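You operate a simulated robot arm through the tools that you are given. There is no shell and no other tool.

The job below is to be done with a simulated two-armed robot. You get a single attempt, and the scene is never put back.

JOB
Put the brown brush on the stock bench top away on the press bench top. Put the red can on the stock bench shelf. Press the clear button three times. Take the black long strip that says "R7" from the test bench top and put it on the test bench shelf. Take the orange sensor and put it on the drying rack. Take the yellow torque handle on the bonding bench top and put it away on the lacing bench top. Take the red core and leave it on the clamp plate. Count the yellow width gauges on the packing bench top, then put as many of the black rolls from the packing bench top on the small pallet. Do these in any order. Set down upright: red can, red core, black roll.
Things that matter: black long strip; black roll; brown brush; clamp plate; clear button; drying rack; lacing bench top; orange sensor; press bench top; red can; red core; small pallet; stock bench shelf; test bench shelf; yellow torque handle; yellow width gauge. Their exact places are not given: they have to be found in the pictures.

It is judged by the outcome, as a careful person would: the job done as asked, and still so three seconds after it is handed in. It fails if anything else is knocked over, pushed out of place, dropped, spilled or broken.

ROBOT AND FRAMES
Two 7-joint arms with fingered hands on one trunk, on a base that drives. Base frame: it is fixed to the floor where the robot stands at the start and does not move with it; the origin is under the middle of the robot, x ahead of it, y to its left, z up. Units: m, rad, N and s.
The left shoulder is at the start at [0.08, 0.241, 1.737], the right one opposite. With the tool pointing down near the work surface each hand reaches from about 0.1 to 0.88 m from the robot's upright axis, wherever it stands, measured 20 degrees to its own side. Places, roughly: black long strip [7.25, 5, 0.75]; black roll [-1.5, 11.25, 1]; brown brush (9x5x7 cm) [2.1, -0.1, 0.8]; clamp plate (41x15 cm) [4.16, 10.14, 0.88]; clear button [7.1, 4.7, 0.9]; drying rack (29x25 cm) [5.98, 8.48, 0.92]; lacing bench top [3.6, 11, 0.9]; orange sensor (9x3x11 cm) [6.4, 8.1, 0.9]; press bench top [1.6, 3.1, 0.9]; red can (8x8x11 cm) [2.3, -0.2, 0.9]; red core (7x7x13 cm) [5, 9.6, 0.9]; small pallet [-0.9, 11.2, 0.9]; stock bench shelf [2.7, 0.5, 0.4]; test bench shelf [6.8, 4.3, 0.2]; yellow torque handle [5.5, 9, 1]; yellow width gauge [-2, 10.75, 1]. Payload 4.9 kg a hand.
The tool frame of a hand sits at the grasp point between the pads (the TCP): z along the fingers, y along the line on which they close. The tips reach 0.032 m beyond it. Largest opening 0.2 m; the body of the gripper starts 0.089 m behind the TCP. The gripper is a hand of 4 fingers: y runs from the thumb to the fingers, the wrist lies at [0, 0, -0.267] in the tool frame.
Orientation is that of the tool frame in the base frame, as a unit quaternion [x, y, z, w]. With the fingers straight down and closing along the base's y, the tool's x points along the base's -x, its y along +y and its z along -z.

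CONTROLS
- The arms move only by the tool nudge_tool. It takes "left_plan", "right_plan" or both (then of equal length, played together; a hand with none holds still); each is a list of rows, each a list of 6 numbers: the shift along the tool's x, y, z in m, then the turn, a rotation vector about the tool's x, y, z in rad. In form: [[x, y, z, wx, wy, wz], ...]. A call has 1 to 20 rows; each row shifts and turns the commanded pose from where the row before left it, along the tool's axes as they then stand. Each row takes 0.2 s and may step no farther than 0.05 m and 0.15 rad from the row before; otherwise, the whole call is refused. A pose out of reach is approached as far as the arm can. The call stops where the force on the tool passes 40 N (or 10 N more than at its start, if that is more) or the arm is blocked; 0.2 s more then pass. In this call time passes only in rows, and 0.2 s behind the last. It gives the time, the measured TCP pose, the force on the tool (base axes), the opening and the grip force at its end, in the units of the frame above (readings bear some noise), with the torque about the TCP (base axes, N m) and any sound that the robot's microphone picked up.
- Cameras (640 x 400 px; columns grow to the right, rows downward): "scene" is now at [0.108, 0.009, 1.8886]; the picture's right is [0.13, -0.99, -0.00], its down [-0.76, -0.10, -0.64] and it looks along [0.64, 0.08, -0.77] (base axes); focal length 261 px, centre (320, 200). "left" rides on the left gripper at [-0.069, -0.069, -0.116] in its tool frame; the picture's right is [0.71, -0.71, 0.00], its down [0.54, 0.54, -0.64] and it looks along [0.45, 0.45, 0.77] (tool axes); focal length 226 px, centre (320, 200). "right" rides on the right gripper at [0.069, -0.069, -0.116] in its tool frame; the picture's right is [0.71, 0.71, 0.00], its down [-0.54, 0.54, -0.64] and it looks along [-0.45, 0.45, 0.77] (tool axes); focal length 226 px, centre (320, 200).
- camera(camera): a new picture of that camera. The clock stands still meanwhile.
- raise_lower(by): slides the trunk up (or, below 0, down) by that many m; the arms and the scene camera ride with it, the base frame stays. It gives what a move gives, with no picture.
- roll_base(legs): drives the robot by 1 to 6 legs, each [ahead, left, turn to the left] in m, m and rad, along the robot's own axes; the way and the turn of a leg run together, so that a leg with both is an arc; at most 1.5 m and 3.142 rad a leg. The arms and the cameras ride along, it lands a little off, and it stops where it bumps. It gives what a move gives.
- curl_fingers(finger1, finger2, finger3, thumb_bend, hand): sets how far each is bent, from 0 (flat) to 1 (curled in); at 0.3 the hand is open as for a grip, at 0.7 the pads meet at the TCP. One left out holds its place. A second passes; each finger stops where it meets its share of the squeeze, and holds until it gets a number again. It is the only way to open and close the hand. It gives what a move gives, with no picture; readings hold the bend of each and the force on the fingers (four entries, about 0 where the hand has none), thumb and palm.
- head_to(pan, tilt): turns the head with the scene camera to pan (to the left, within 1.501 rad either way) and tilt (down, from -0.506 to 1.204), counted from straight ahead of the robot. It gives what a move gives.
- probe_pixels(camera, pixels): for up to 12 pixels [column, row] of the newest picture of that camera ("zoom" is the newest enlarged one), the place [x, y, z] in the base frame of the surface seen there, good to about 0.003 m. The clock stands still meanwhile.
- close_up(camera, box): a new picture of the part [left, top, right, bottom] of that camera's present view, enlarged. The clock stands still meanwhile.
- close_job(): hands the job in; it is judged then, once.

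Unless the task says otherwise, let go and move clear before handing in.

The tools are called after ">>>" by a JSON object that holds its "fn" and its "kwargs". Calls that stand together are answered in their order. nudge_tool: Moves the arms, as the interface text tells. Its arguments: {"type":"object","properties":{"left_plan":{"type":"array"},"right_plan":{"type":"array"}},"required":[]} The other tools are called the same way: raise_lower (by) slides the trunk up or down; curl_fingers (finger1, finger2, finger3, thumb_bend, hand) moves the fingers one by one; roll_base (legs) drives the base; head_to (pan, tilt) turns the head that bears the scene camera; camera (camera) takes a picture; probe_pixels (camera, pixels) gives the place of the surface under pixels of a picture; close_up (camera, box) takes an enlarged picture of a part of a camera's view; close_job () hands the job in.

At the start:

```text
time_s: 0.0
left_ee_pos: [0.6484, 0.2211, 1.0853]
left_ee_rot: [0.0, 1.0, 0.0, 0.0]
left_ft_force: [-0.9, 0.1, -0.5]
left_moment: [0.01, 0.02, -0.02]
left_finger_gap: 0.1998
left_grasp_force: 0.2
left_shape: jaw
left_bend: [0.3, 0.3, 0.3, 0.3]
left_finger forces: [0.1, 0.0, 0.1, 0.1, 0.0, 0.1]
right_ee_pos: [0.6678, -0.3331, 1.0875]
right_ee_rot: [0.0, 1.0, 0.0, 0.0]
right_ft_force: [0.7, 0.4, 0.8]
right_moment: [-0.01, 0.01, -0.01]
right_finger_gap: 0.1999
right_grasp_force: 0.0
right_shape: jaw
right_bend: [0.3, 0.3, 0.3, 0.3]
right_finger forces: [0.1, 0.1, 0.0, 0.1, 0.0, 0.0]
trunk travel left (down, up): [-0.645, 0.195]
robot x, y, heading: [-0.0021, 0.0027, -0.006]
head pan, tilt: [0.131, 0.873]
```

scene: 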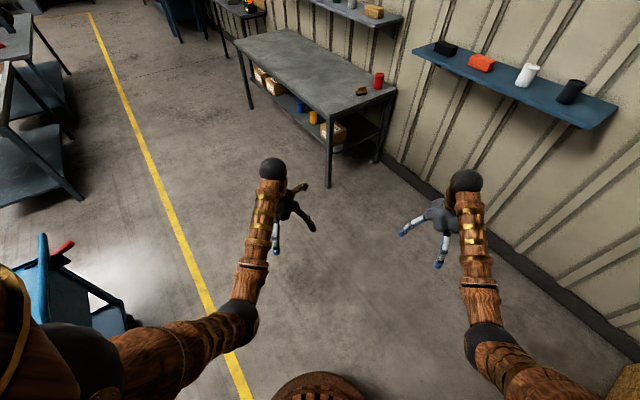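
right: 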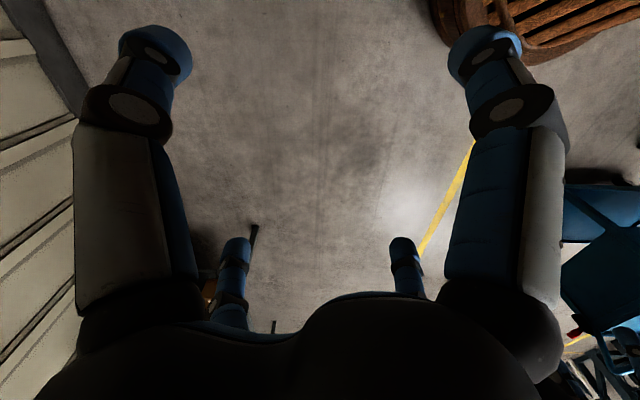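
left: 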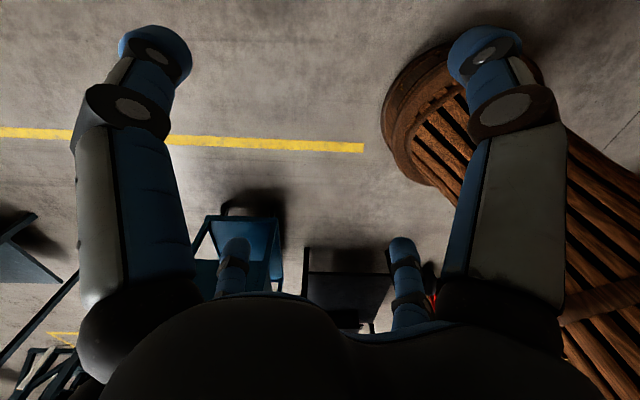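

The scene picture shows the stock bench ahead, with the red can at about (378,80) and the brown brush at (361,91), and a lower shelf with items around (310,105). I'll probe these points and zoom in for detail.

>>> {"fn": "close_up", "kwargs": {"camera": "scene", "box": [220, 0, 420, 200]}}

>>> {"fn": "probe_pixels", "kwargs": {"camera": "scene", "pixels": [[378, 80], [361, 91], [329, 116], [395, 90], [235, 40], [300, 32], [330, 185], [313, 117], [301, 104], [330, 140], [265, 75], [375, 160]]}}

```text
2.00 times, centred on (320, 100) of scene
```

zoom: 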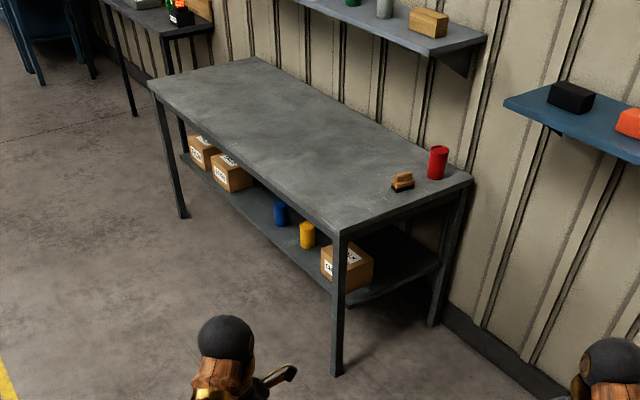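

```text
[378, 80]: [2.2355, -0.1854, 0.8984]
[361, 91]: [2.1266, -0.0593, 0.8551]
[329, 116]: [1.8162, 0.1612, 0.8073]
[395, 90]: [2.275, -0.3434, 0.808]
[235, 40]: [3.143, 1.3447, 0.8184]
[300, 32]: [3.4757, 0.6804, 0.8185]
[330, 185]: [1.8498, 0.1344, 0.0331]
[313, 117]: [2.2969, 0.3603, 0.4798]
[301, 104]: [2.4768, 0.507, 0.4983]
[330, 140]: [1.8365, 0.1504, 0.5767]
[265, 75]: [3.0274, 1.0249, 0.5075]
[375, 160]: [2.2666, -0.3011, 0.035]
```

The stock bench is rotated about 42°; its front faces up-left and its top is at z≈0.82. I'll pan the head to see the rest of the layout before driving.

>>> {"fn": "head_to", "kwargs": {"pan": 0.9, "tilt": 0.35}}

>>> {"fn": "camera", "kwargs": {"camera": "scene"}}

```text
time_s: 1.1
left_ee_pos: [0.6472, 0.2202, 1.0853]
left_ee_rot: [0.0, 1.0, 0.0, 0.001]
left_ft_force: [0.3, 0.2, -0.2]
left_moment: [-0.03, -0.02, -0.01]
left_finger_gap: 0.2001
left_grasp_force: 0.1
left_shape: jaw
left_bend: [0.3, 0.3, 0.3, 0.3]
left_finger forces: [0.1, 0.1, 0.1, 0.1, 0.0, 0.0]
right_ee_pos: [0.6687, -0.3344, 1.0876]
right_ee_rot: [0.0, 1.0, 0.0, 0.001]
right_ft_force: [0.0, 0.5, 0.8]
right_moment: [0.02, -0.01, -0.02]
right_finger_gap: 0.1998
right_grasp_force: 0.0
right_shape: jaw
right_bend: [0.3, 0.3, 0.3, 0.3]
right_finger forces: [0.1, 0.0, 0.1, 0.0, 0.1, 0.0]
trunk travel left (down, up): [-0.645, 0.195]
robot x, y, heading: [-0.0036, -0.0005, -0.001]
head pan, tilt: [0.901, 0.351]
```

```text
taken
```

scene: 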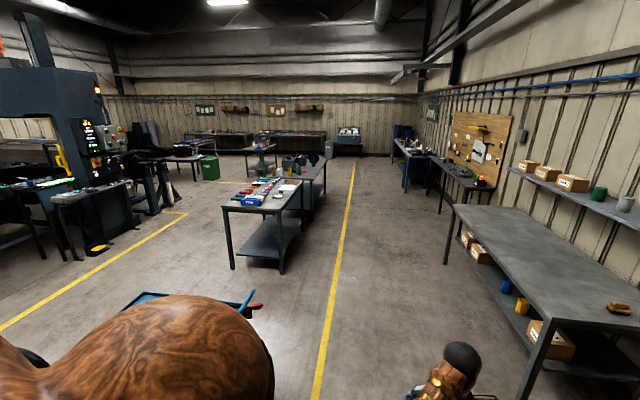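

>>> {"fn": "probe_pixels", "kwargs": {"camera": "scene", "pixels": [[262, 205], [232, 265], [282, 270], [300, 170], [350, 130], [420, 170], [260, 160], [180, 158], [95, 190], [90, 245], [465, 180], [310, 390]]}}

>>> {"fn": "close_up", "kwargs": {"camera": "scene", "box": [180, 120, 360, 280]}}

>>> {"fn": "close_up", "kwargs": {"camera": "scene", "box": [340, 80, 520, 240]}}

>>> {"fn": "close_up", "kwargs": {"camera": "scene", "box": [0, 60, 220, 260]}}

```text
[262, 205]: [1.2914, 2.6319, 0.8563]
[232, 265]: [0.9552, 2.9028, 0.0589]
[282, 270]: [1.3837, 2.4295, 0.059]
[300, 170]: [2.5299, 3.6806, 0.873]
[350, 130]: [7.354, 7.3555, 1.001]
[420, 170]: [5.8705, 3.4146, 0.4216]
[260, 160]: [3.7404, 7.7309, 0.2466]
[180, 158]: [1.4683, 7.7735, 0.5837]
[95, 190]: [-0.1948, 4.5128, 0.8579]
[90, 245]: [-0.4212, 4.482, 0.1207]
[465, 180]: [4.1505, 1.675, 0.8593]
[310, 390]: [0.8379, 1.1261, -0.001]
```

```text
2.50 times, centred on (270, 200) of scene
```

zoom: 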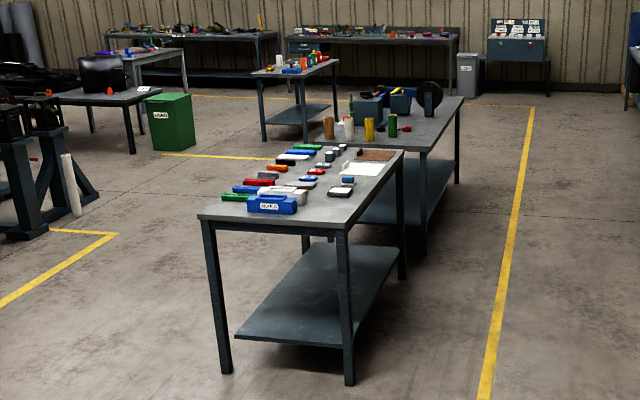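

```text
2.50 times, centred on (430, 160) of scene
```

zoom: 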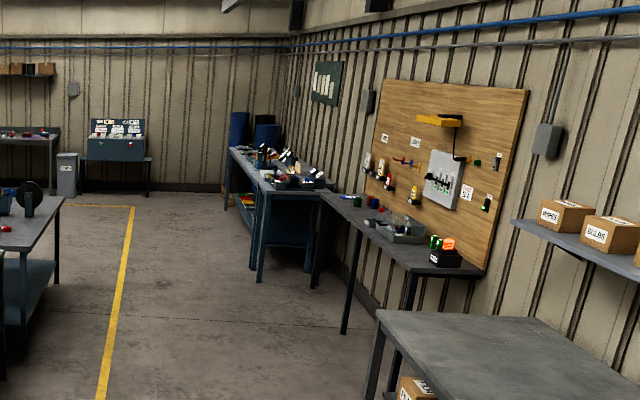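

```text
2.00 times, centred on (110, 160) of scene
```

zoom: 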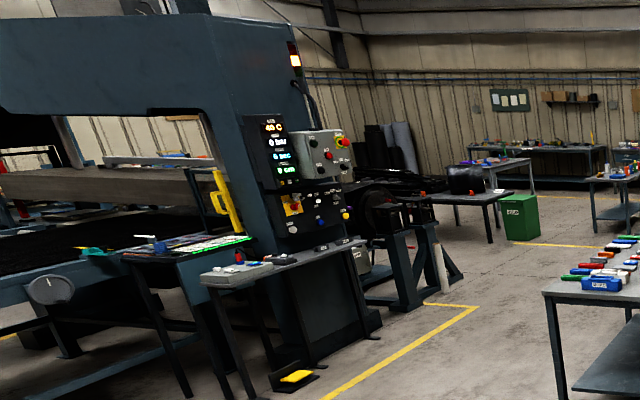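

The press bench at (262,205) is cluttered, and the test bench stands beyond the wall-board bench on the right. I'll look straight down to measure my base footprint.

>>> {"fn": "head_to", "kwargs": {"pan": 0.0, "tilt": 1.2}}

>>> {"fn": "camera", "kwargs": {"camera": "scene"}}

```text
time_s: 2.3
left_ee_pos: [0.6469, 0.22, 1.0862]
left_ee_rot: [0.0, 1.0, 0.0, 0.0]
left_ft_force: [0.4, -0.1, -0.7]
left_moment: [-0.01, -0.02, -0.01]
left_finger_gap: 0.1997
left_grasp_force: 0.0
left_shape: jaw
left_bend: [0.3, 0.3, 0.3, 0.3]
left_finger forces: [0.1, 0.1, 0.0, 0.1, 0.0, 0.1]
right_ee_pos: [0.6676, -0.3342, 1.0874]
right_ee_rot: [0.001, 1.0, 0.0, 0.0]
right_ft_force: [0.5, 0.7, -0.7]
right_moment: [0.01, -0.03, -0.01]
right_finger_gap: 0.2001
right_grasp_force: 0.1
right_shape: jaw
right_bend: [0.3, 0.3, 0.3, 0.3]
right_finger forces: [0.1, 0.0, 0.0, 0.1, 0.0, 0.1]
trunk travel left (down, up): [-0.645, 0.195]
robot x, y, heading: [-0.0023, -0.0044, 0.0]
head pan, tilt: [0.0, 1.201]
```

```text
taken
```

scene: 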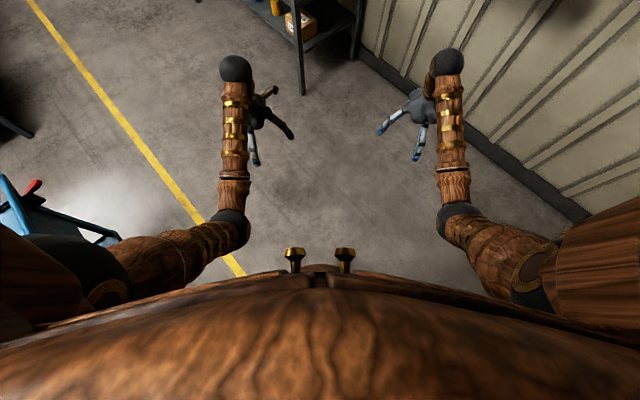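

I'll probe the torso front and the base rim seen by the left hand camera.

>>> {"fn": "probe_pixels", "kwargs": {"camera": "scene", "pixels": [[320, 275], [295, 255], [345, 255], [150, 320], [480, 300], [320, 300], [60, 340], [600, 300]]}}

>>> {"fn": "camera", "kwargs": {"camera": "left"}}

>>> {"fn": "probe_pixels", "kwargs": {"camera": "left", "pixels": [[385, 100], [400, 70], [440, 190], [430, 50], [395, 150], [560, 300], [580, 150], [620, 380], [440, 110]]}}

```text
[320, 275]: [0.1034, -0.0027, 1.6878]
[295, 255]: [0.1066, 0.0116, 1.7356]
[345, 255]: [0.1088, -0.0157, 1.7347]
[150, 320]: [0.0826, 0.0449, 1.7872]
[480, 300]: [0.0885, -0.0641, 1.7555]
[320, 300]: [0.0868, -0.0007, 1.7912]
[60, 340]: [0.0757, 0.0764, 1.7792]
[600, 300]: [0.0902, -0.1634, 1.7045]
```

```text
taken
```

left: 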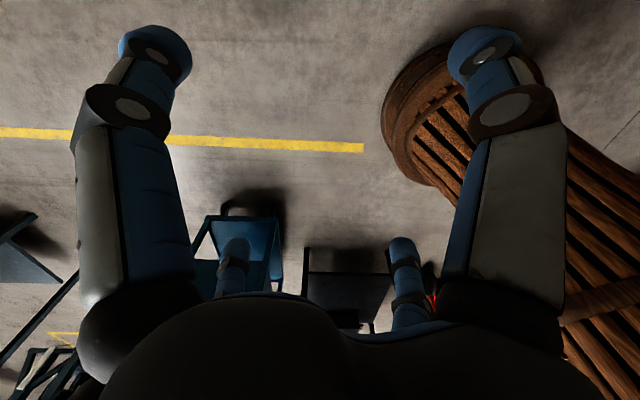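

```text
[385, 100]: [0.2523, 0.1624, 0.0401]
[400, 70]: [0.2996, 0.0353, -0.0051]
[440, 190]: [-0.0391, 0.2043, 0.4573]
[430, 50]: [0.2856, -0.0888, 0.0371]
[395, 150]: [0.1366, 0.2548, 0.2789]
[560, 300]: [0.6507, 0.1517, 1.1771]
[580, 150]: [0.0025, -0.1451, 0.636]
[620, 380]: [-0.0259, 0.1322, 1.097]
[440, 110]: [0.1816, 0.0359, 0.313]
```

My base is a disc of radius about 0.3 m. I'll drive out to face the stock bench front (heading about -0.84), standing roughly 0.7 m off its front edge near the can and brush end.

>>> {"fn": "roll_base", "kwargs": {"legs": [[0.8, 0.0, 0.0], [0.0, 0.0, -0.843], [-0.142, 1.2, 0.0]]}}

>>> {"fn": "head_to", "kwargs": {"pan": 0.0, "tilt": 0.75}}

>>> {"fn": "camera", "kwargs": {"camera": "scene"}}

```text
time_s: 14.5
left_ee_pos: [2.1914, 0.5671, 1.0865]
left_ee_rot: [0.409, 0.913, 0.0, 0.0]
left_ft_force: [-0.8, -0.5, -0.2]
left_moment: [-0.01, 0.0, -0.02]
left_finger_gap: 0.1999
left_grasp_force: 0.1
left_shape: jaw
left_bend: [0.3, 0.3, 0.3, 0.3]
left_finger forces: [0.0, 0.0, 0.0, 0.0, 0.1, 0.1]
right_ee_pos: [1.7914, 0.183, 1.0872]
right_ee_rot: [0.409, 0.913, 0.0, 0.0]
right_ft_force: [0.5, -0.1, 0.0]
right_moment: [0.04, -0.02, 0.01]
right_finger_gap: 0.1999
right_grasp_force: 0.0
right_shape: jaw
right_bend: [0.3, 0.3, 0.3, 0.3]
right_finger forces: [0.0, 0.1, 0.0, 0.0, 0.0, 0.1]
trunk travel left (down, up): [-0.645, 0.195]
robot x, y, heading: [1.5954, 0.9056, -0.844]
head pan, tilt: [0.0, 1.201]
```

```text
time_s: 15.4
left_ee_pos: [2.1923, 0.5674, 1.086]
left_ee_rot: [0.409, 0.912, 0.0, 0.0]
left_ft_force: [0.0, -0.2, 0.1]
left_moment: [0.0, -0.03, -0.02]
left_finger_gap: 0.2001
left_grasp_force: 0.1
left_shape: jaw
left_bend: [0.3, 0.3, 0.3, 0.3]
left_finger forces: [0.1, 0.0, 0.0, 0.0, 0.0, 0.1]
right_ee_pos: [1.7913, 0.1822, 1.0866]
right_ee_rot: [0.409, 0.913, 0.0, 0.0]
right_ft_force: [0.3, 0.3, -0.3]
right_moment: [-0.04, -0.02, 0.05]
right_finger_gap: 0.1998
right_grasp_force: 0.0
right_shape: jaw
right_bend: [0.3, 0.3, 0.3, 0.3]
right_finger forces: [0.1, 0.1, 0.1, 0.0, 0.1, 0.0]
trunk travel left (down, up): [-0.645, 0.195]
robot x, y, heading: [1.5926, 0.902, -0.846]
head pan, tilt: [0.0, 0.75]
```

```text
taken
```

scene: 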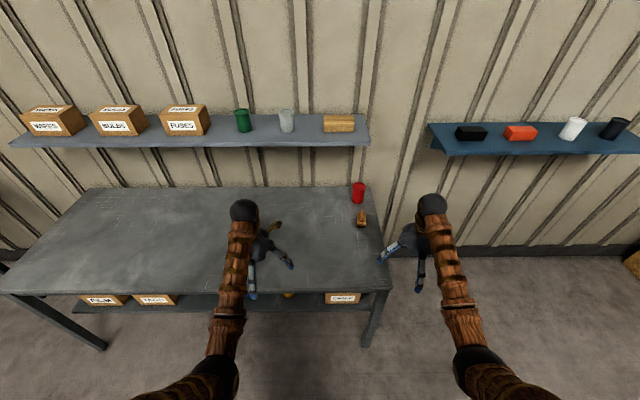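

The can at (358,193) and brush at (361,220) sit near the right end, and there is a wall shelf above at row 135–145. I'll probe those and the under-shelf.

>>> {"fn": "probe_pixels", "kwargs": {"camera": "scene", "pixels": [[358, 193], [358, 185], [361, 222], [361, 214], [358, 203], [365, 140], [200, 144], [385, 287], [380, 190], [342, 297], [430, 150], [180, 307]]}}

>>> {"fn": "close_up", "kwargs": {"camera": "scene", "box": [300, 160, 420, 320]}}

```text
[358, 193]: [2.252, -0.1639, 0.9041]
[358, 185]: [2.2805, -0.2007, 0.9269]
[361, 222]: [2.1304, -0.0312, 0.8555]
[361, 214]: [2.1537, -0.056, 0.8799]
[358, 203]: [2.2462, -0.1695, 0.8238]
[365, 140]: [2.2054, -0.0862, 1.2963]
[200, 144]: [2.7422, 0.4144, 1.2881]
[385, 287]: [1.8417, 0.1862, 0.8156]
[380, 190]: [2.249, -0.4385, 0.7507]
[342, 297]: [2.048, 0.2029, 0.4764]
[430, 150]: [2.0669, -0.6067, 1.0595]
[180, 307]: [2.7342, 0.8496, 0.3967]
```

```text
2.50 times, centred on (360, 240) of scene
```

zoom: 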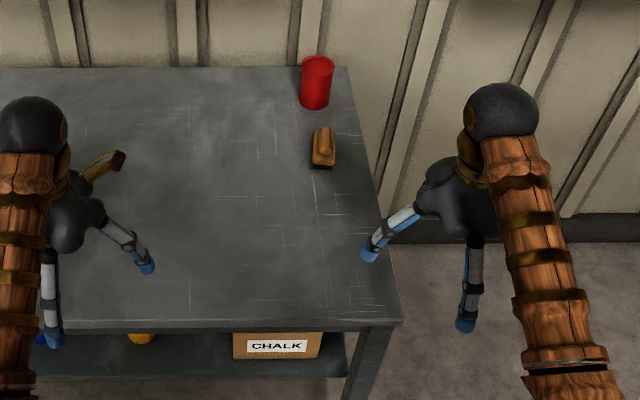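

I need to know how the fingers are arranged, so I'll zoom in on the right hand in the scene view.

>>> {"fn": "close_up", "kwargs": {"camera": "scene", "box": [370, 180, 480, 310]}}

>>> {"fn": "close_up", "kwargs": {"camera": "scene", "box": [210, 180, 320, 310]}}

>>> {"fn": "camera", "kwargs": {"camera": "right"}}

>>> {"fn": "probe_pixels", "kwargs": {"camera": "right", "pixels": [[155, 50], [130, 105], [120, 200], [485, 50], [510, 105], [510, 200], [237, 255], [230, 310], [403, 255], [410, 280], [320, 370]]}}

```text
3.08 times, centred on (425, 245) of scene
```

zoom: 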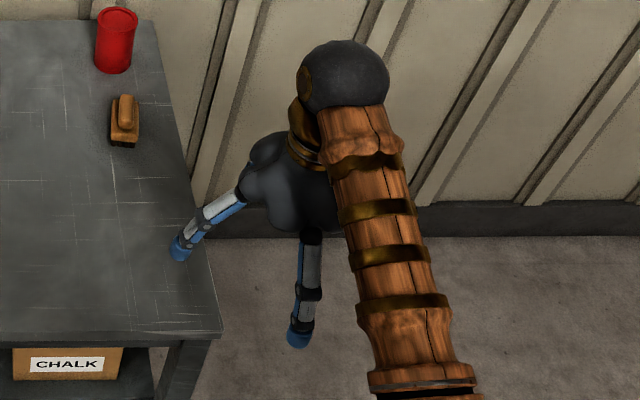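

```text
3.08 times, centred on (265, 245) of scene
```

zoom: 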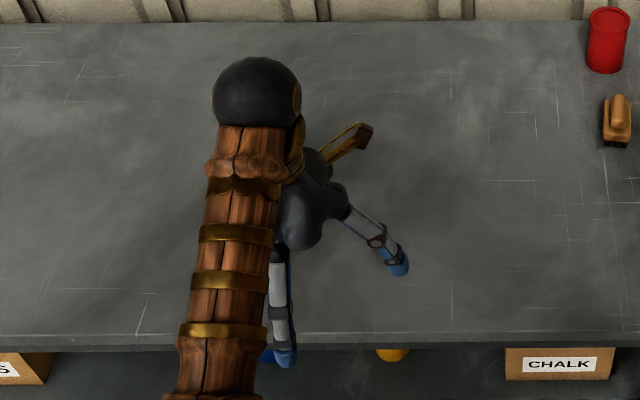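

```text
taken
```

right: 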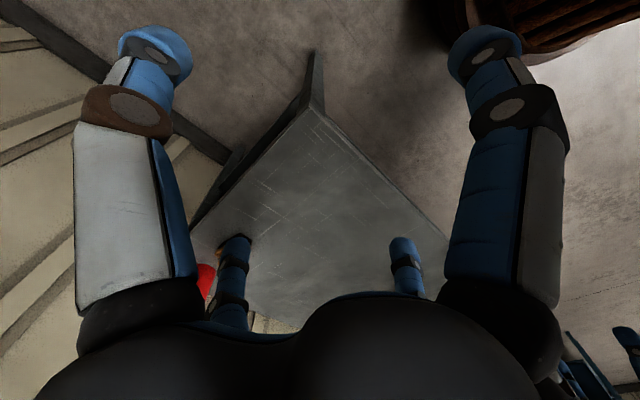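

```text
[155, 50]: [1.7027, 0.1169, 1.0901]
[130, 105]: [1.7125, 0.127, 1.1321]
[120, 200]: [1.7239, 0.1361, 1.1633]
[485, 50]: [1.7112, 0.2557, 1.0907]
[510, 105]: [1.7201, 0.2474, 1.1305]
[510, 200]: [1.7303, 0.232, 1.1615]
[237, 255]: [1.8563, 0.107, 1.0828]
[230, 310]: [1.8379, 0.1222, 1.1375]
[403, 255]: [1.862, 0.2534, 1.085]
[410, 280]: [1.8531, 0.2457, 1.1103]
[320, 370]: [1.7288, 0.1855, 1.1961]
```

The hand is radial: thumb at −y, with fingers at +y, +x and −x. I'll identify the finger numbering and see what 'flat' and 'curled' look like by setting finger1=0 and finger3=1.

>>> {"fn": "curl_fingers", "kwargs": {"hand": "right", "finger1": 0.0, "finger3": 1.0}}

>>> {"fn": "camera", "kwargs": {"camera": "right"}}

>>> {"fn": "close_up", "kwargs": {"camera": "scene", "box": [370, 180, 480, 310]}}

```text
time_s: 16.4
left_ee_pos: [2.1907, 0.5673, 1.0849]
left_ee_rot: [0.41, 0.912, 0.001, 0.0]
left_ft_force: [0.6, -0.4, -0.1]
left_moment: [0.02, 0.01, -0.01]
left_finger_gap: 0.1999
left_grasp_force: 0.0
left_shape: jaw
left_bend: [0.3, 0.3, 0.3, 0.3]
left_finger forces: [0.0, 0.0, 0.0, 0.0, 0.0, 0.0]
right_ee_pos: [1.7896, 0.1812, 1.0881]
right_ee_rot: [0.409, 0.913, 0.0, 0.0]
right_ft_force: [0.6, -0.2, -0.2]
right_moment: [0.01, -0.02, 0.03]
right_finger_gap: 0.1634
right_grasp_force: 0.0
right_shape: fingers
right_bend: [0.01, 0.3, 1.0, 0.3]
right_finger forces: [0.0, 0.0, 0.0, 0.0, 0.1, 0.0]
trunk travel left (down, up): [-0.645, 0.195]
robot x, y, heading: [1.5978, 0.9038, -0.849]
head pan, tilt: [0.0, 0.75]
```

```text
taken
```

right: 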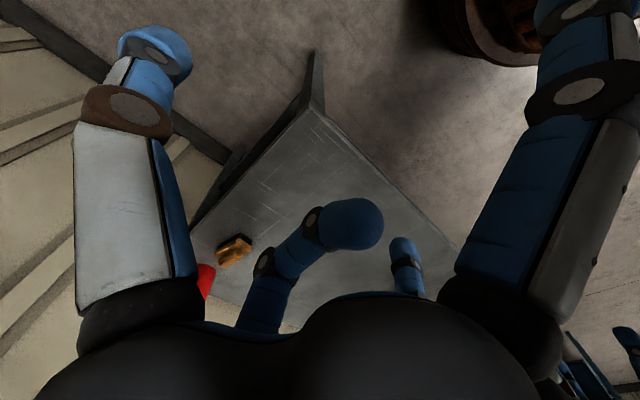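

```text
3.08 times, centred on (425, 245) of scene
```

zoom: 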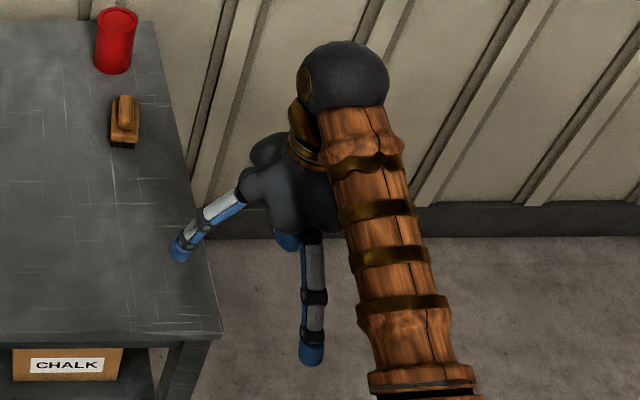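

Finger1 is the +x (rear) finger, finger3 the −x (front) finger, finger2 the +y one and the thumb −y. I'll probe the tips of the flat and curled fingers.

>>> {"fn": "probe_pixels", "kwargs": {"camera": "right", "pixels": [[560, 15], [580, 50], [545, 10], [590, 15], [370, 215], [350, 215], [320, 230], [270, 270], [260, 300], [545, 200]]}}

>>> {"fn": "probe_pixels", "kwargs": {"camera": "zoom", "pixels": [[312, 355], [312, 300], [312, 240], [288, 240], [180, 250], [270, 145], [125, 120], [115, 40]]}}

```text
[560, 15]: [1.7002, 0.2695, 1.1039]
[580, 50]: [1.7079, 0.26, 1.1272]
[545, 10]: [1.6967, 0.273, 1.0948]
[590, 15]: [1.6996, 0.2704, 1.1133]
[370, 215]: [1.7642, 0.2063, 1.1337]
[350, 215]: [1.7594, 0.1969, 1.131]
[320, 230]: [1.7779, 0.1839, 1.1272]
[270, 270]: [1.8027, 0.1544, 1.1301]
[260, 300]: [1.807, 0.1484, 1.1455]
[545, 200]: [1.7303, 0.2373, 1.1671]
```

```text
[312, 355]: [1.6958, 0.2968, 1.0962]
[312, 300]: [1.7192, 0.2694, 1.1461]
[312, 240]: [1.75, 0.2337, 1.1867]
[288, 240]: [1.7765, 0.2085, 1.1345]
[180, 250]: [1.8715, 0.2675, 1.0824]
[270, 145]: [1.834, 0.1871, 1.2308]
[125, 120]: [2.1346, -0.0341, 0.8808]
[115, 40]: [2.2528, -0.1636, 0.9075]
```

The finger map is clear. For the can I'll tilt the right hand about 25° forward, gripping with the thumb and finger2 only, so finger1 and finger3 get set near the can sides. First I'll set the fingers and pull the left hand back, then drive 0.33 m closer.

>>> {"fn": "curl_fingers", "kwargs": {"hand": "right", "finger1": 0.42, "finger2": 0.3, "finger3": 0.45, "thumb_bend": 0.3}}

>>> {"fn": "nudge_tool", "kwargs": {"left_plan": [[0.05, 0, 0, 0, 0, 0], [0.05, 0, 0, 0, 0, 0], [0.05, 0, 0, 0, 0, 0], [0.05, 0, 0, 0, 0, 0]], "right_plan": [[0.03, 0, 0, 0, -0.109, 0], [0.03, 0, 0, 0, -0.109, 0], [0.03, 0, 0, 0, -0.109, 0], [0.03, 0, 0, 0, -0.109, 0]]}}

>>> {"fn": "roll_base", "kwargs": {"legs": [[0.33, 0.0, 0.0]]}}

>>> {"fn": "camera", "kwargs": {"camera": "scene"}}

>>> {"fn": "camera", "kwargs": {"camera": "right"}}

```text
time_s: 17.4
left_ee_pos: [2.1911, 0.5659, 1.0849]
left_ee_rot: [0.409, 0.913, 0.0, 0.0]
left_ft_force: [1.4, 0.9, -0.1]
left_moment: [-0.02, 0.0, 0.0]
left_finger_gap: 0.2
left_grasp_force: 0.1
left_shape: jaw
left_bend: [0.3, 0.3, 0.3, 0.3]
left_finger forces: [0.1, 0.0, 0.1, 0.0, 0.0, 0.0]
right_ee_pos: [1.7898, 0.1825, 1.0883]
right_ee_rot: [0.408, 0.913, 0.0, 0.0]
right_ft_force: [0.1, -0.2, -0.5]
right_moment: [-0.01, -0.04, 0.01]
right_finger_gap: 0.1213
right_grasp_force: 0.0
right_shape: fingers
right_bend: [0.42, 0.3, 0.45, 0.3]
right_finger forces: [0.0, 0.0, 0.0, 0.0, 0.0, 0.1]
trunk travel left (down, up): [-0.645, 0.195]
robot x, y, heading: [1.5942, 0.907, -0.845]
head pan, tilt: [0.0, 0.75]
```

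```text
time_s: 18.6
left_ee_pos: [2.0906, 0.5339, 1.1551]
left_ee_rot: [0.445, 0.891, -0.077, 0.035]
left_ft_force: [-0.7, -0.2, 0.4]
left_moment: [-0.01, 0.01, 0.02]
left_finger_gap: 0.1999
left_grasp_force: 0.1
left_shape: jaw
left_bend: [0.3, 0.3, 0.3, 0.3]
left_finger forces: [0.1, 0.0, 0.0, 0.1, 0.1, 0.0]
left hand out of reach, approached as far as the arm can: row 1, 2
right_ee_pos: [1.7111, 0.2708, 1.0692]
right_ee_rot: [0.399, 0.891, -0.088, 0.197]
right_ft_force: [0.1, 0.5, 0.6]
right_moment: [0.01, 0.04, 0.06]
right_finger_gap: 0.1214
right_grasp_force: 0.1
right_shape: fingers
right_bend: [0.42, 0.3, 0.45, 0.3]
right_finger forces: [0.1, 0.0, 0.2, 0.0, 0.1, 0.1]
trunk travel left (down, up): [-0.645, 0.195]
robot x, y, heading: [1.5942, 0.9034, -0.839]
head pan, tilt: [0.0, 0.75]
stopped in row 4 (left hand): the arm was blocked; the commanded pose is now the measured one
```

```text
time_s: 20.8
left_ee_pos: [2.306, 0.2891, 1.1559]
left_ee_rot: [0.446, 0.891, -0.077, 0.037]
left_ft_force: [0.1, -0.2, -0.2]
left_moment: [-0.04, 0.0, 0.03]
left_finger_gap: 0.1998
left_grasp_force: 0.0
left_shape: jaw
left_bend: [0.3, 0.3, 0.3, 0.3]
left_finger forces: [0.0, 0.1, 0.0, 0.1, 0.0, 0.1]
right_ee_pos: [1.9272, 0.0256, 1.0691]
right_ee_rot: [0.4, 0.89, -0.091, 0.199]
right_ft_force: [-0.5, -0.1, -0.2]
right_moment: [-0.03, -0.03, 0.02]
right_finger_gap: 0.1213
right_grasp_force: 0.0
right_shape: fingers
right_bend: [0.42, 0.3, 0.45, 0.3]
right_finger forces: [0.0, 0.1, 0.0, 0.0, 0.0, 0.1]
trunk travel left (down, up): [-0.645, 0.195]
robot x, y, heading: [1.8139, 0.6578, -0.844]
head pan, tilt: [0.0, 0.75]
```

```text
taken
```

scene: 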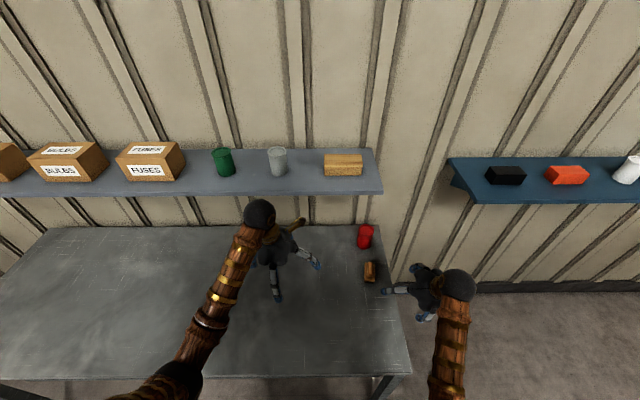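

```text
taken
```

right: 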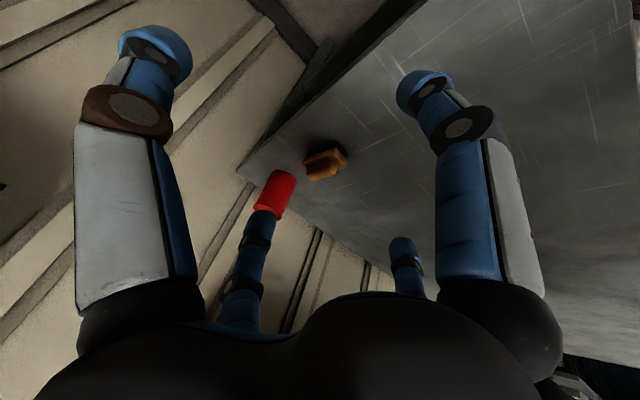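

I'm now 0.33 m closer. I'll re-probe the can at (364,236) and the brush at (370,271) for accurate positions.

>>> {"fn": "close_up", "kwargs": {"camera": "scene", "box": [340, 210, 420, 300]}}

>>> {"fn": "probe_pixels", "kwargs": {"camera": "scene", "pixels": [[364, 242], [364, 228], [368, 228], [360, 228], [358, 240], [371, 240], [370, 266], [370, 278], [395, 240], [384, 225]]}}

```text
4.44 times, centred on (380, 255) of scene
```

zoom: 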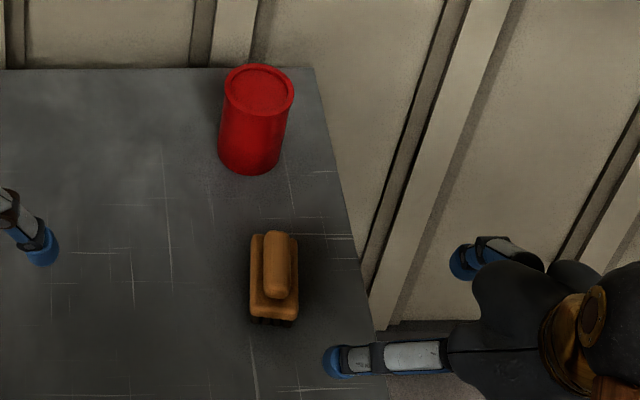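

```text
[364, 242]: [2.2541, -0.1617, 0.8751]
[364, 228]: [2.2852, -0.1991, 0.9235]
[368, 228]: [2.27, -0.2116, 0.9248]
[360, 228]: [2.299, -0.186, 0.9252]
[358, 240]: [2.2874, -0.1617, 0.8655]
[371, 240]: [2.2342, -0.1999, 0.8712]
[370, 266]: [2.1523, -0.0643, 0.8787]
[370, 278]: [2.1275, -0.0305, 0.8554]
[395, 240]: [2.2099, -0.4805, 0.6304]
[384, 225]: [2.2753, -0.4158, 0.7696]
```

I'll probe the top face of the can in the enlarged picture around (259,90), and the brush features.

>>> {"fn": "probe_pixels", "kwargs": {"camera": "zoom", "pixels": [[259, 90], [228, 90], [291, 90], [259, 67], [259, 112], [250, 172], [275, 240], [277, 290], [255, 300], [298, 300], [272, 318], [255, 240]]}}

```text
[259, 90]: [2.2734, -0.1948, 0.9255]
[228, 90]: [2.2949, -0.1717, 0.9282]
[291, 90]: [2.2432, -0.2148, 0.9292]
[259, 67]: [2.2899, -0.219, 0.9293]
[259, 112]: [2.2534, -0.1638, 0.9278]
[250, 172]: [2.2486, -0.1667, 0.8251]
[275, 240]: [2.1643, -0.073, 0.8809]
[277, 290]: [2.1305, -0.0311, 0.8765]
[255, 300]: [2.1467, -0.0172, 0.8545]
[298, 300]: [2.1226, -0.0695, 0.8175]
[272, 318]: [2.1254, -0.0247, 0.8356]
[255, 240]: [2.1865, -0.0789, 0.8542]
```

Can centre is about (2.271,−0.192) with top at 0.928. I'll move the right hand to a pre-grasp point up and back along the tool axis.

>>> {"fn": "nudge_tool", "kwargs": {"right_plan": [[-0.0351, 0.014, 0.0202, 0, 0, 0], [-0.0351, 0.014, 0.0202, 0, 0, 0], [-0.0351, 0.014, 0.0202, 0, 0, 0], [-0.0351, 0.014, 0.0202, 0, 0, 0], [-0.0351, 0.014, 0.0202, 0, 0, 0], [-0.0351, 0.014, 0.0202, 0, 0, 0], [-0.0351, 0.014, 0.0202, 0, 0, 0], [-0.0351, 0.014, 0.0202, 0, 0, 0]]}}

>>> {"fn": "camera", "kwargs": {"camera": "scene"}}

>>> {"fn": "camera", "kwargs": {"camera": "right"}}

```text
time_s: 22.6
left_ee_pos: [2.3064, 0.2879, 1.157]
left_ee_rot: [0.445, 0.891, -0.077, 0.035]
left_ft_force: [-0.3, 0.2, 0.0]
left_moment: [-0.03, 0.0, 0.0]
left_finger_gap: 0.2
left_grasp_force: 0.1
left_shape: jaw
left_bend: [0.3, 0.3, 0.3, 0.3]
left_finger forces: [0.0, 0.0, 0.0, 0.0, 0.0, 0.0]
right_ee_pos: [2.2264, -0.1418, 1.0414]
right_ee_rot: [0.401, 0.89, -0.091, 0.198]
right_ft_force: [-0.1, 0.5, 1.0]
right_moment: [0.04, 0.03, -0.02]
right_finger_gap: 0.1212
right_grasp_force: 0.0
right_shape: fingers
right_bend: [0.42, 0.3, 0.45, 0.3]
right_finger forces: [0.0, 0.1, 0.1, 0.0, 0.1, 0.0]
trunk travel left (down, up): [-0.645, 0.195]
robot x, y, heading: [1.8166, 0.663, -0.85]
head pan, tilt: [0.0, 0.75]
```

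```text
taken
```

scene: 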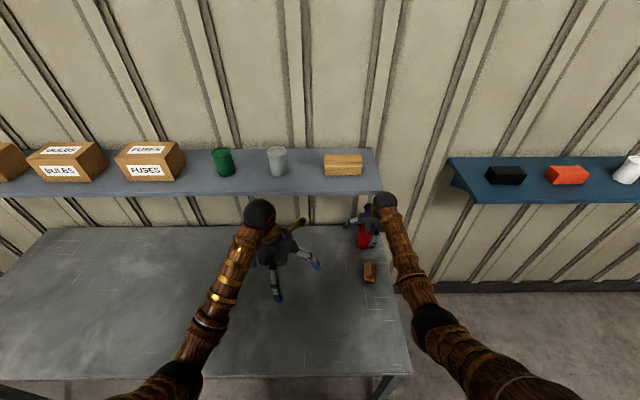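

```text
taken
```

right: 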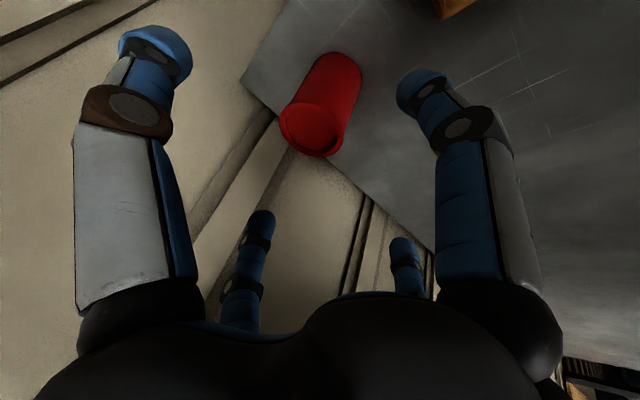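

The can sits centred between the fingers in the right picture (320,110), and the geometry says a straight 0.158 m advance along the tool axis. I'll advance 0.10 first and look.

>>> {"fn": "nudge_tool", "kwargs": {"right_plan": [[0, 0, 0.035, 0, 0, 0], [0, 0, 0.035, 0, 0, 0], [0, 0, 0.03, 0, 0, 0]]}}

>>> {"fn": "camera", "kwargs": {"camera": "right"}}

>>> {"fn": "close_up", "kwargs": {"camera": "scene", "box": [320, 170, 440, 300]}}

```text
time_s: 23.4
left_ee_pos: [2.3081, 0.2866, 1.1554]
left_ee_rot: [0.446, 0.891, -0.077, 0.035]
left_ft_force: [-0.3, -1.0, 0.0]
left_moment: [0.0, 0.05, 0.0]
left_finger_gap: 0.1998
left_grasp_force: 0.0
left_shape: jaw
left_bend: [0.3, 0.3, 0.3, 0.3]
left_finger forces: [0.1, 0.0, 0.0, 0.1, 0.1, 0.0]
right_ee_pos: [2.2564, -0.1739, 0.9493]
right_ee_rot: [0.4, 0.89, -0.09, 0.198]
right_ft_force: [0.1, -0.2, -0.5]
right_moment: [0.02, 0.0, 0.0]
right_finger_gap: 0.1212
right_grasp_force: 0.0
right_shape: fingers
right_bend: [0.42, 0.3, 0.45, 0.3]
right_finger forces: [0.1, 0.1, 0.0, 0.0, 0.0, 0.0]
trunk travel left (down, up): [-0.645, 0.195]
robot x, y, heading: [1.8113, 0.6603, -0.84]
head pan, tilt: [0.0, 0.75]
```

```text
taken
```

right: 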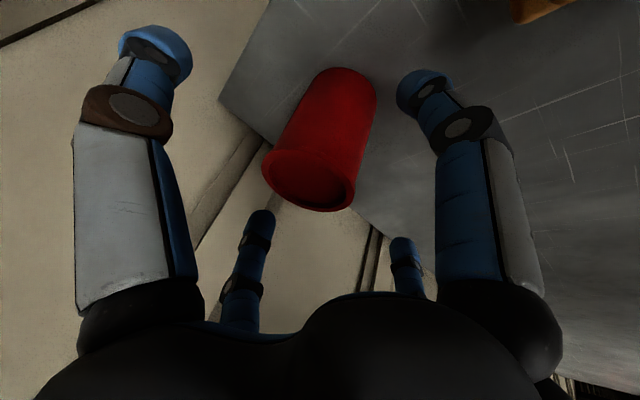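

```text
3.08 times, centred on (380, 235) of scene
```

zoom: 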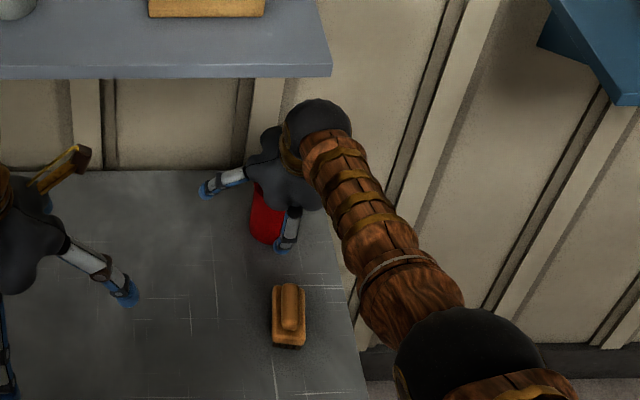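

The can top is between the fingers with clearance on all sides; I'll advance the remaining 0.055 m.

>>> {"fn": "nudge_tool", "kwargs": {"right_plan": [[0, 0, 0.028, 0, 0, 0], [0, 0, 0.027, 0, 0, 0]]}}

>>> {"fn": "camera", "kwargs": {"camera": "right"}}

>>> {"fn": "close_up", "kwargs": {"camera": "scene", "box": [340, 180, 420, 280]}}

```text
time_s: 24.0
left_ee_pos: [2.3074, 0.2876, 1.1544]
left_ee_rot: [0.446, 0.891, -0.076, 0.034]
left_ft_force: [-0.7, -0.3, -0.5]
left_moment: [0.0, 0.01, 0.03]
left_finger_gap: 0.1997
left_grasp_force: 0.0
left_shape: jaw
left_bend: [0.3, 0.3, 0.3, 0.3]
left_finger forces: [0.1, 0.1, 0.0, 0.0, 0.0, 0.0]
right_ee_pos: [2.2617, -0.1758, 0.9232]
right_ee_rot: [0.4, 0.89, -0.089, 0.198]
right_ft_force: [0.1, 0.1, -0.4]
right_moment: [0.0, 0.01, 0.01]
right_finger_gap: 0.121
right_grasp_force: 0.1
right_shape: fingers
right_bend: [0.42, 0.3, 0.45, 0.3]
right_finger forces: [0.0, 0.0, 0.1, 0.0, 0.0, 0.1]
right hand out of reach, approached as far as the arm can: row 1, 2
trunk travel left (down, up): [-0.645, 0.195]
robot x, y, heading: [1.814, 0.6584, -0.843]
head pan, tilt: [0.0, 0.75]
```

```text
taken
```

right: 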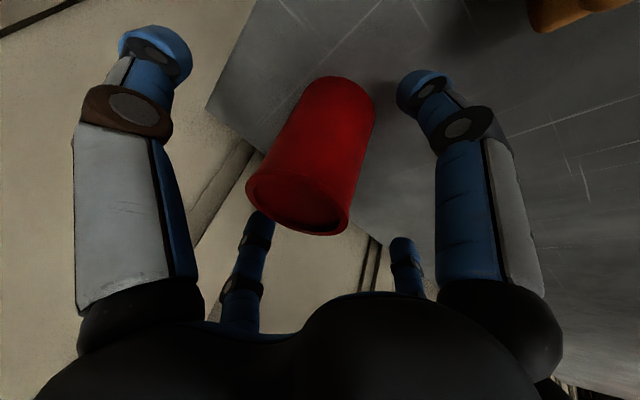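

```text
4.00 times, centred on (380, 230) of scene
```

zoom: 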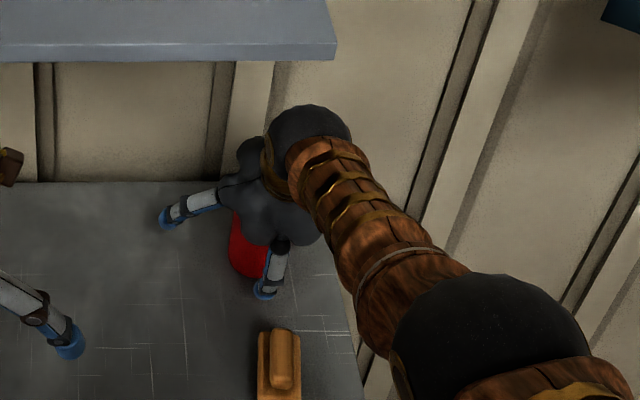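

The arm has reached its limit at z=0.923. I'll lower the trunk 0.025 m so the shoulder comes down with it, then nudge the hand forward the remaining 0.018 m.

>>> {"fn": "raise_lower", "kwargs": {"by": -0.025}}

>>> {"fn": "nudge_tool", "kwargs": {"right_plan": [[-0.008, -0.002, 0.004, 0, 0, 0], [-0.008, -0.002, 0.004, 0, 0, 0]]}}

>>> {"fn": "camera", "kwargs": {"camera": "right"}}

```text
time_s: 24.7
left_ee_pos: [2.3082, 0.288, 1.1308]
left_ee_rot: [0.446, 0.891, -0.077, 0.035]
left_ft_force: [-0.2, -0.5, -0.5]
left_moment: [0.01, 0.01, -0.02]
left_finger_gap: 0.2001
left_grasp_force: 0.1
left_shape: jaw
left_bend: [0.3, 0.3, 0.3, 0.3]
left_finger forces: [0.0, 0.0, 0.0, 0.0, 0.1, 0.0]
right_ee_pos: [2.2608, -0.1759, 0.899]
right_ee_rot: [0.4, 0.891, -0.09, 0.197]
right_ft_force: [0.3, 0.2, 0.1]
right_moment: [-0.02, -0.03, 0.01]
right_finger_gap: 0.1213
right_grasp_force: 0.0
right_shape: fingers
right_bend: [0.42, 0.3, 0.45, 0.3]
right_finger forces: [0.0, 0.0, 0.0, 0.0, 0.0, 0.0]
trunk travel left (down, up): [-0.62, 0.22]
robot x, y, heading: [1.8137, 0.6575, -0.843]
head pan, tilt: [0.0, 0.75]
```

```text
time_s: 25.3
left_ee_pos: [2.3075, 0.2873, 1.1295]
left_ee_rot: [0.446, 0.891, -0.077, 0.035]
left_ft_force: [0.3, 0.0, 1.0]
left_moment: [0.01, 0.02, 0.01]
left_finger_gap: 0.2
left_grasp_force: 0.0
left_shape: jaw
left_bend: [0.3, 0.3, 0.3, 0.3]
left_finger forces: [0.1, 0.0, 0.0, 0.0, 0.0, 0.0]
right_ee_pos: [2.2641, -0.1807, 0.9054]
right_ee_rot: [0.4, 0.891, -0.089, 0.197]
right_ft_force: [0.4, 0.0, -0.3]
right_moment: [0.04, -0.04, 0.03]
right_finger_gap: 0.1213
right_grasp_force: 0.2
right_shape: fingers
right_bend: [0.42, 0.3, 0.45, 0.3]
right_finger forces: [0.0, 0.1, 0.0, 0.1, 0.1, 0.1]
right hand out of reach, approached as far as the arm can: row 1, 2
trunk travel left (down, up): [-0.62, 0.22]
robot x, y, heading: [1.8162, 0.6589, -0.844]
head pan, tilt: [0.0, 0.75]
```

```text
taken
```

right: 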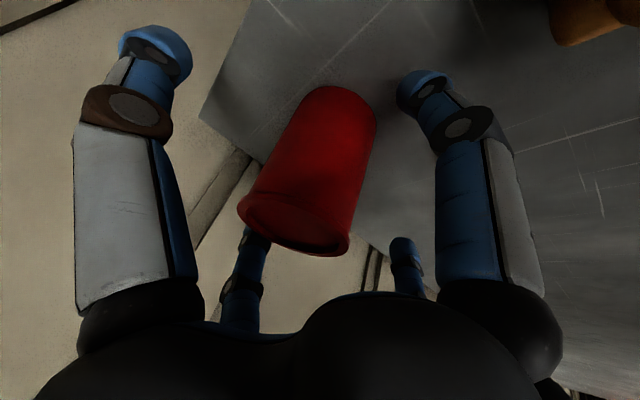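

The hand is 13 mm short of the can's axis because the arm is at full stretch. I'll lift the hand straight up a little within the can, lower the trunk, and re-approach with more bend in the arm.

>>> {"fn": "nudge_tool", "kwargs": {"right_plan": [[-0.0085, 0, -0.0181, 0, 0, 0], [-0.0085, 0, -0.0181, 0, 0, 0]]}}

```text
time_s: 25.9
left_ee_pos: [2.308, 0.2862, 1.1301]
left_ee_rot: [0.447, 0.891, -0.077, 0.035]
left_ft_force: [-0.4, 0.6, 0.4]
left_moment: [-0.04, 0.01, -0.01]
left_finger_gap: 0.1998
left_grasp_force: 0.0
left_shape: jaw
left_bend: [0.3, 0.3, 0.3, 0.3]
left_finger forces: [0.1, 0.0, 0.0, 0.0, 0.0, 0.0]
right_ee_pos: [2.2645, -0.18, 0.9457]
right_ee_rot: [0.399, 0.891, -0.09, 0.198]
right_ft_force: [-0.2, 0.0, 0.1]
right_moment: [-0.02, 0.01, 0.01]
right_finger_gap: 0.1213
right_grasp_force: 0.2
right_shape: fingers
right_bend: [0.42, 0.3, 0.45, 0.3]
right_finger forces: [0.1, 0.0, 0.0, 0.0, 0.1, 0.0]
trunk travel left (down, up): [-0.62, 0.22]
robot x, y, heading: [1.8136, 0.6606, -0.844]
head pan, tilt: [0.0, 0.75]
```

Now at z=0.946 with commands tracking. I'll lower the trunk 0.045 m to put the TCP at z≈0.90 and then nudge forward 13 mm.

>>> {"fn": "raise_lower", "kwargs": {"by": -0.045}}

>>> {"fn": "nudge_tool", "kwargs": {"right_plan": [[-0.006, -0.001, 0.003, 0, 0, 0], [-0.006, -0.001, 0.003, 0, 0, 0]]}}

>>> {"fn": "camera", "kwargs": {"camera": "right"}}

```text
time_s: 26.8
left_ee_pos: [2.3087, 0.2869, 1.0853]
left_ee_rot: [0.446, 0.891, -0.077, 0.035]
left_ft_force: [0.2, 1.3, 0.6]
left_moment: [-0.01, -0.01, 0.01]
left_finger_gap: 0.1998
left_grasp_force: 0.0
left_shape: jaw
left_bend: [0.3, 0.3, 0.3, 0.3]
left_finger forces: [0.1, 0.1, 0.0, 0.0, 0.0, 0.0]
right_ee_pos: [2.2641, -0.1803, 0.9006]
right_ee_rot: [0.4, 0.891, -0.089, 0.197]
right_ft_force: [0.4, 0.1, -0.4]
right_moment: [-0.01, 0.03, 0.01]
right_finger_gap: 0.1214
right_grasp_force: 0.1
right_shape: fingers
right_bend: [0.42, 0.3, 0.45, 0.3]
right_finger forces: [0.0, 0.0, 0.0, 0.0, 0.0, 0.0]
trunk travel left (down, up): [-0.575, 0.265]
robot x, y, heading: [1.8115, 0.6623, -0.841]
head pan, tilt: [0.0, 0.75]
```

```text
time_s: 27.4
left_ee_pos: [2.3076, 0.2865, 1.0857]
left_ee_rot: [0.446, 0.891, -0.077, 0.035]
left_ft_force: [0.1, -0.3, -0.2]
left_moment: [-0.01, -0.01, 0.0]
left_finger_gap: 0.1996
left_grasp_force: 0.0
left_shape: jaw
left_bend: [0.3, 0.3, 0.3, 0.3]
left_finger forces: [0.1, 0.1, 0.0, 0.0, 0.1, 0.1]
right_ee_pos: [2.2717, -0.1896, 0.8989]
right_ee_rot: [0.4, 0.89, -0.09, 0.197]
right_ft_force: [-0.8, -0.3, 0.0]
right_moment: [0.01, -0.01, 0.0]
right_finger_gap: 0.1212
right_grasp_force: 0.1
right_shape: fingers
right_bend: [0.42, 0.3, 0.45, 0.3]
right_finger forces: [0.0, 0.1, 0.0, 0.0, 0.0, 0.0]
trunk travel left (down, up): [-0.575, 0.265]
robot x, y, heading: [1.8112, 0.6586, -0.842]
head pan, tilt: [0.0, 0.75]
```

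```text
taken
```

right: 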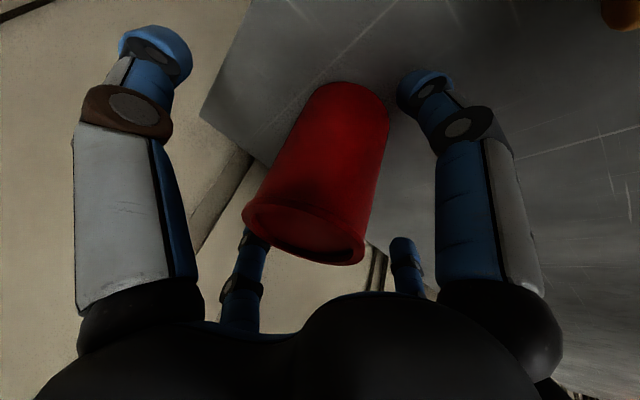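

TCP is at (2.272,−0.190,0.899), right on the can's axis. I'll close the thumb and finger2 on it.

>>> {"fn": "curl_fingers", "kwargs": {"hand": "right", "finger2": 0.7, "thumb_bend": 0.7}}

>>> {"fn": "camera", "kwargs": {"camera": "right"}}

```text
time_s: 28.4
left_ee_pos: [2.3067, 0.287, 1.086]
left_ee_rot: [0.446, 0.891, -0.078, 0.035]
left_ft_force: [0.6, -0.6, -0.1]
left_moment: [0.01, -0.01, -0.02]
left_finger_gap: 0.1999
left_grasp_force: 0.0
left_shape: jaw
left_bend: [0.3, 0.3, 0.3, 0.3]
left_finger forces: [0.0, 0.0, 0.0, 0.0, 0.0, 0.0]
right_ee_pos: [2.2714, -0.1925, 0.9008]
right_ee_rot: [0.4, 0.891, -0.09, 0.198]
right_ft_force: [-1.5, -2.0, 3.6]
right_moment: [0.07, -0.11, 0.0]
right_finger_gap: 0.0704
right_grasp_force: 13.8
right_shape: fingers
right_bend: [0.42, 0.54, 0.45, 0.64]
right_finger forces: [0.1, 12.4, 0.0, 0.1, 14.8, 0.0]
trunk travel left (down, up): [-0.575, 0.265]
robot x, y, heading: [1.8127, 0.6596, -0.842]
head pan, tilt: [0.0, 0.75]
```

```text
taken
```

right: 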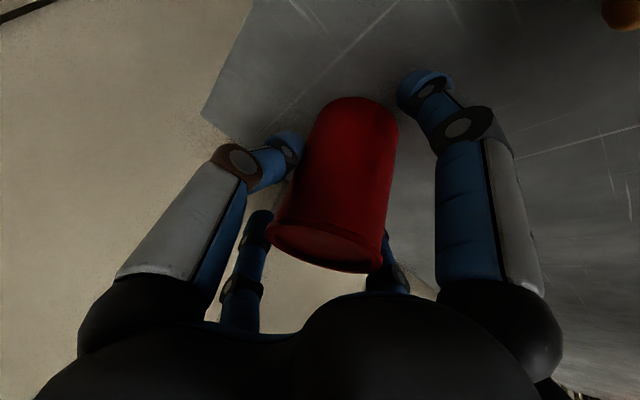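

Grip is 13.8 N on the can. I'll lift straight up 6 cm and check.

>>> {"fn": "nudge_tool", "kwargs": {"right_plan": [[-0.0085, 0, -0.0181, 0, 0, 0], [-0.0085, 0, -0.0181, 0, 0, 0], [-0.0085, 0, -0.0181, 0, 0, 0]]}}

>>> {"fn": "camera", "kwargs": {"camera": "right"}}

>>> {"fn": "close_up", "kwargs": {"camera": "scene", "box": [340, 180, 420, 280]}}

```text
time_s: 29.1
left_ee_pos: [2.3076, 0.2876, 1.0847]
left_ee_rot: [0.446, 0.891, -0.077, 0.035]
left_ft_force: [-0.7, 0.0, -0.4]
left_moment: [-0.01, 0.01, -0.04]
left_finger_gap: 0.2001
left_grasp_force: 0.1
left_shape: jaw
left_bend: [0.3, 0.3, 0.3, 0.3]
left_finger forces: [0.0, 0.1, 0.1, 0.0, 0.0, 0.0]
right_ee_pos: [2.2718, -0.1915, 0.9593]
right_ee_rot: [0.4, 0.89, -0.09, 0.198]
right_ft_force: [-1.2, 0.4, -4.1]
right_moment: [-0.06, 0.03, 0.01]
right_finger_gap: 0.0698
right_grasp_force: 13.2
right_shape: fingers
right_bend: [0.42, 0.54, 0.45, 0.64]
right_finger forces: [0.0, 13.2, 0.0, 0.0, 12.9, 0.0]
trunk travel left (down, up): [-0.575, 0.265]
robot x, y, heading: [1.8136, 0.6556, -0.843]
head pan, tilt: [0.0, 0.75]
```

```text
taken
```

right: 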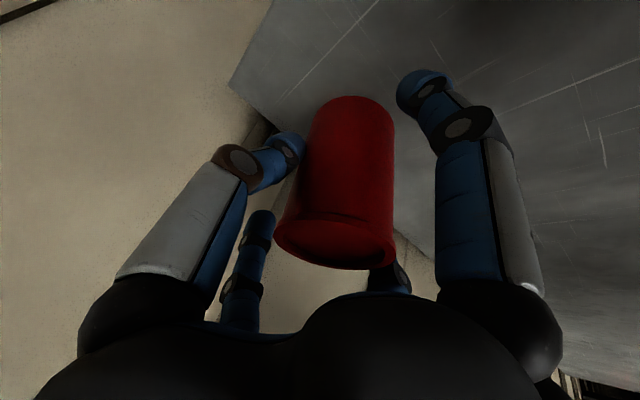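

```text
4.00 times, centred on (380, 230) of scene
```

zoom: 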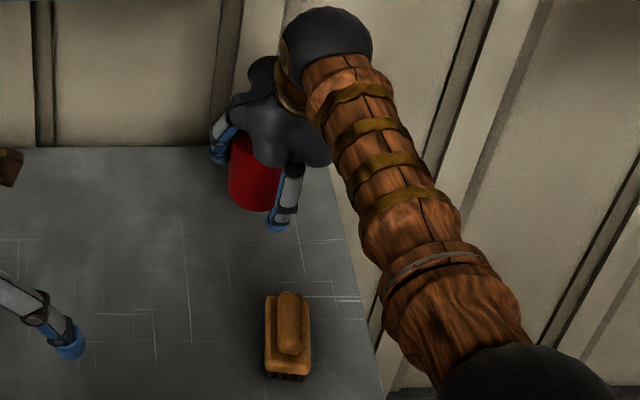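

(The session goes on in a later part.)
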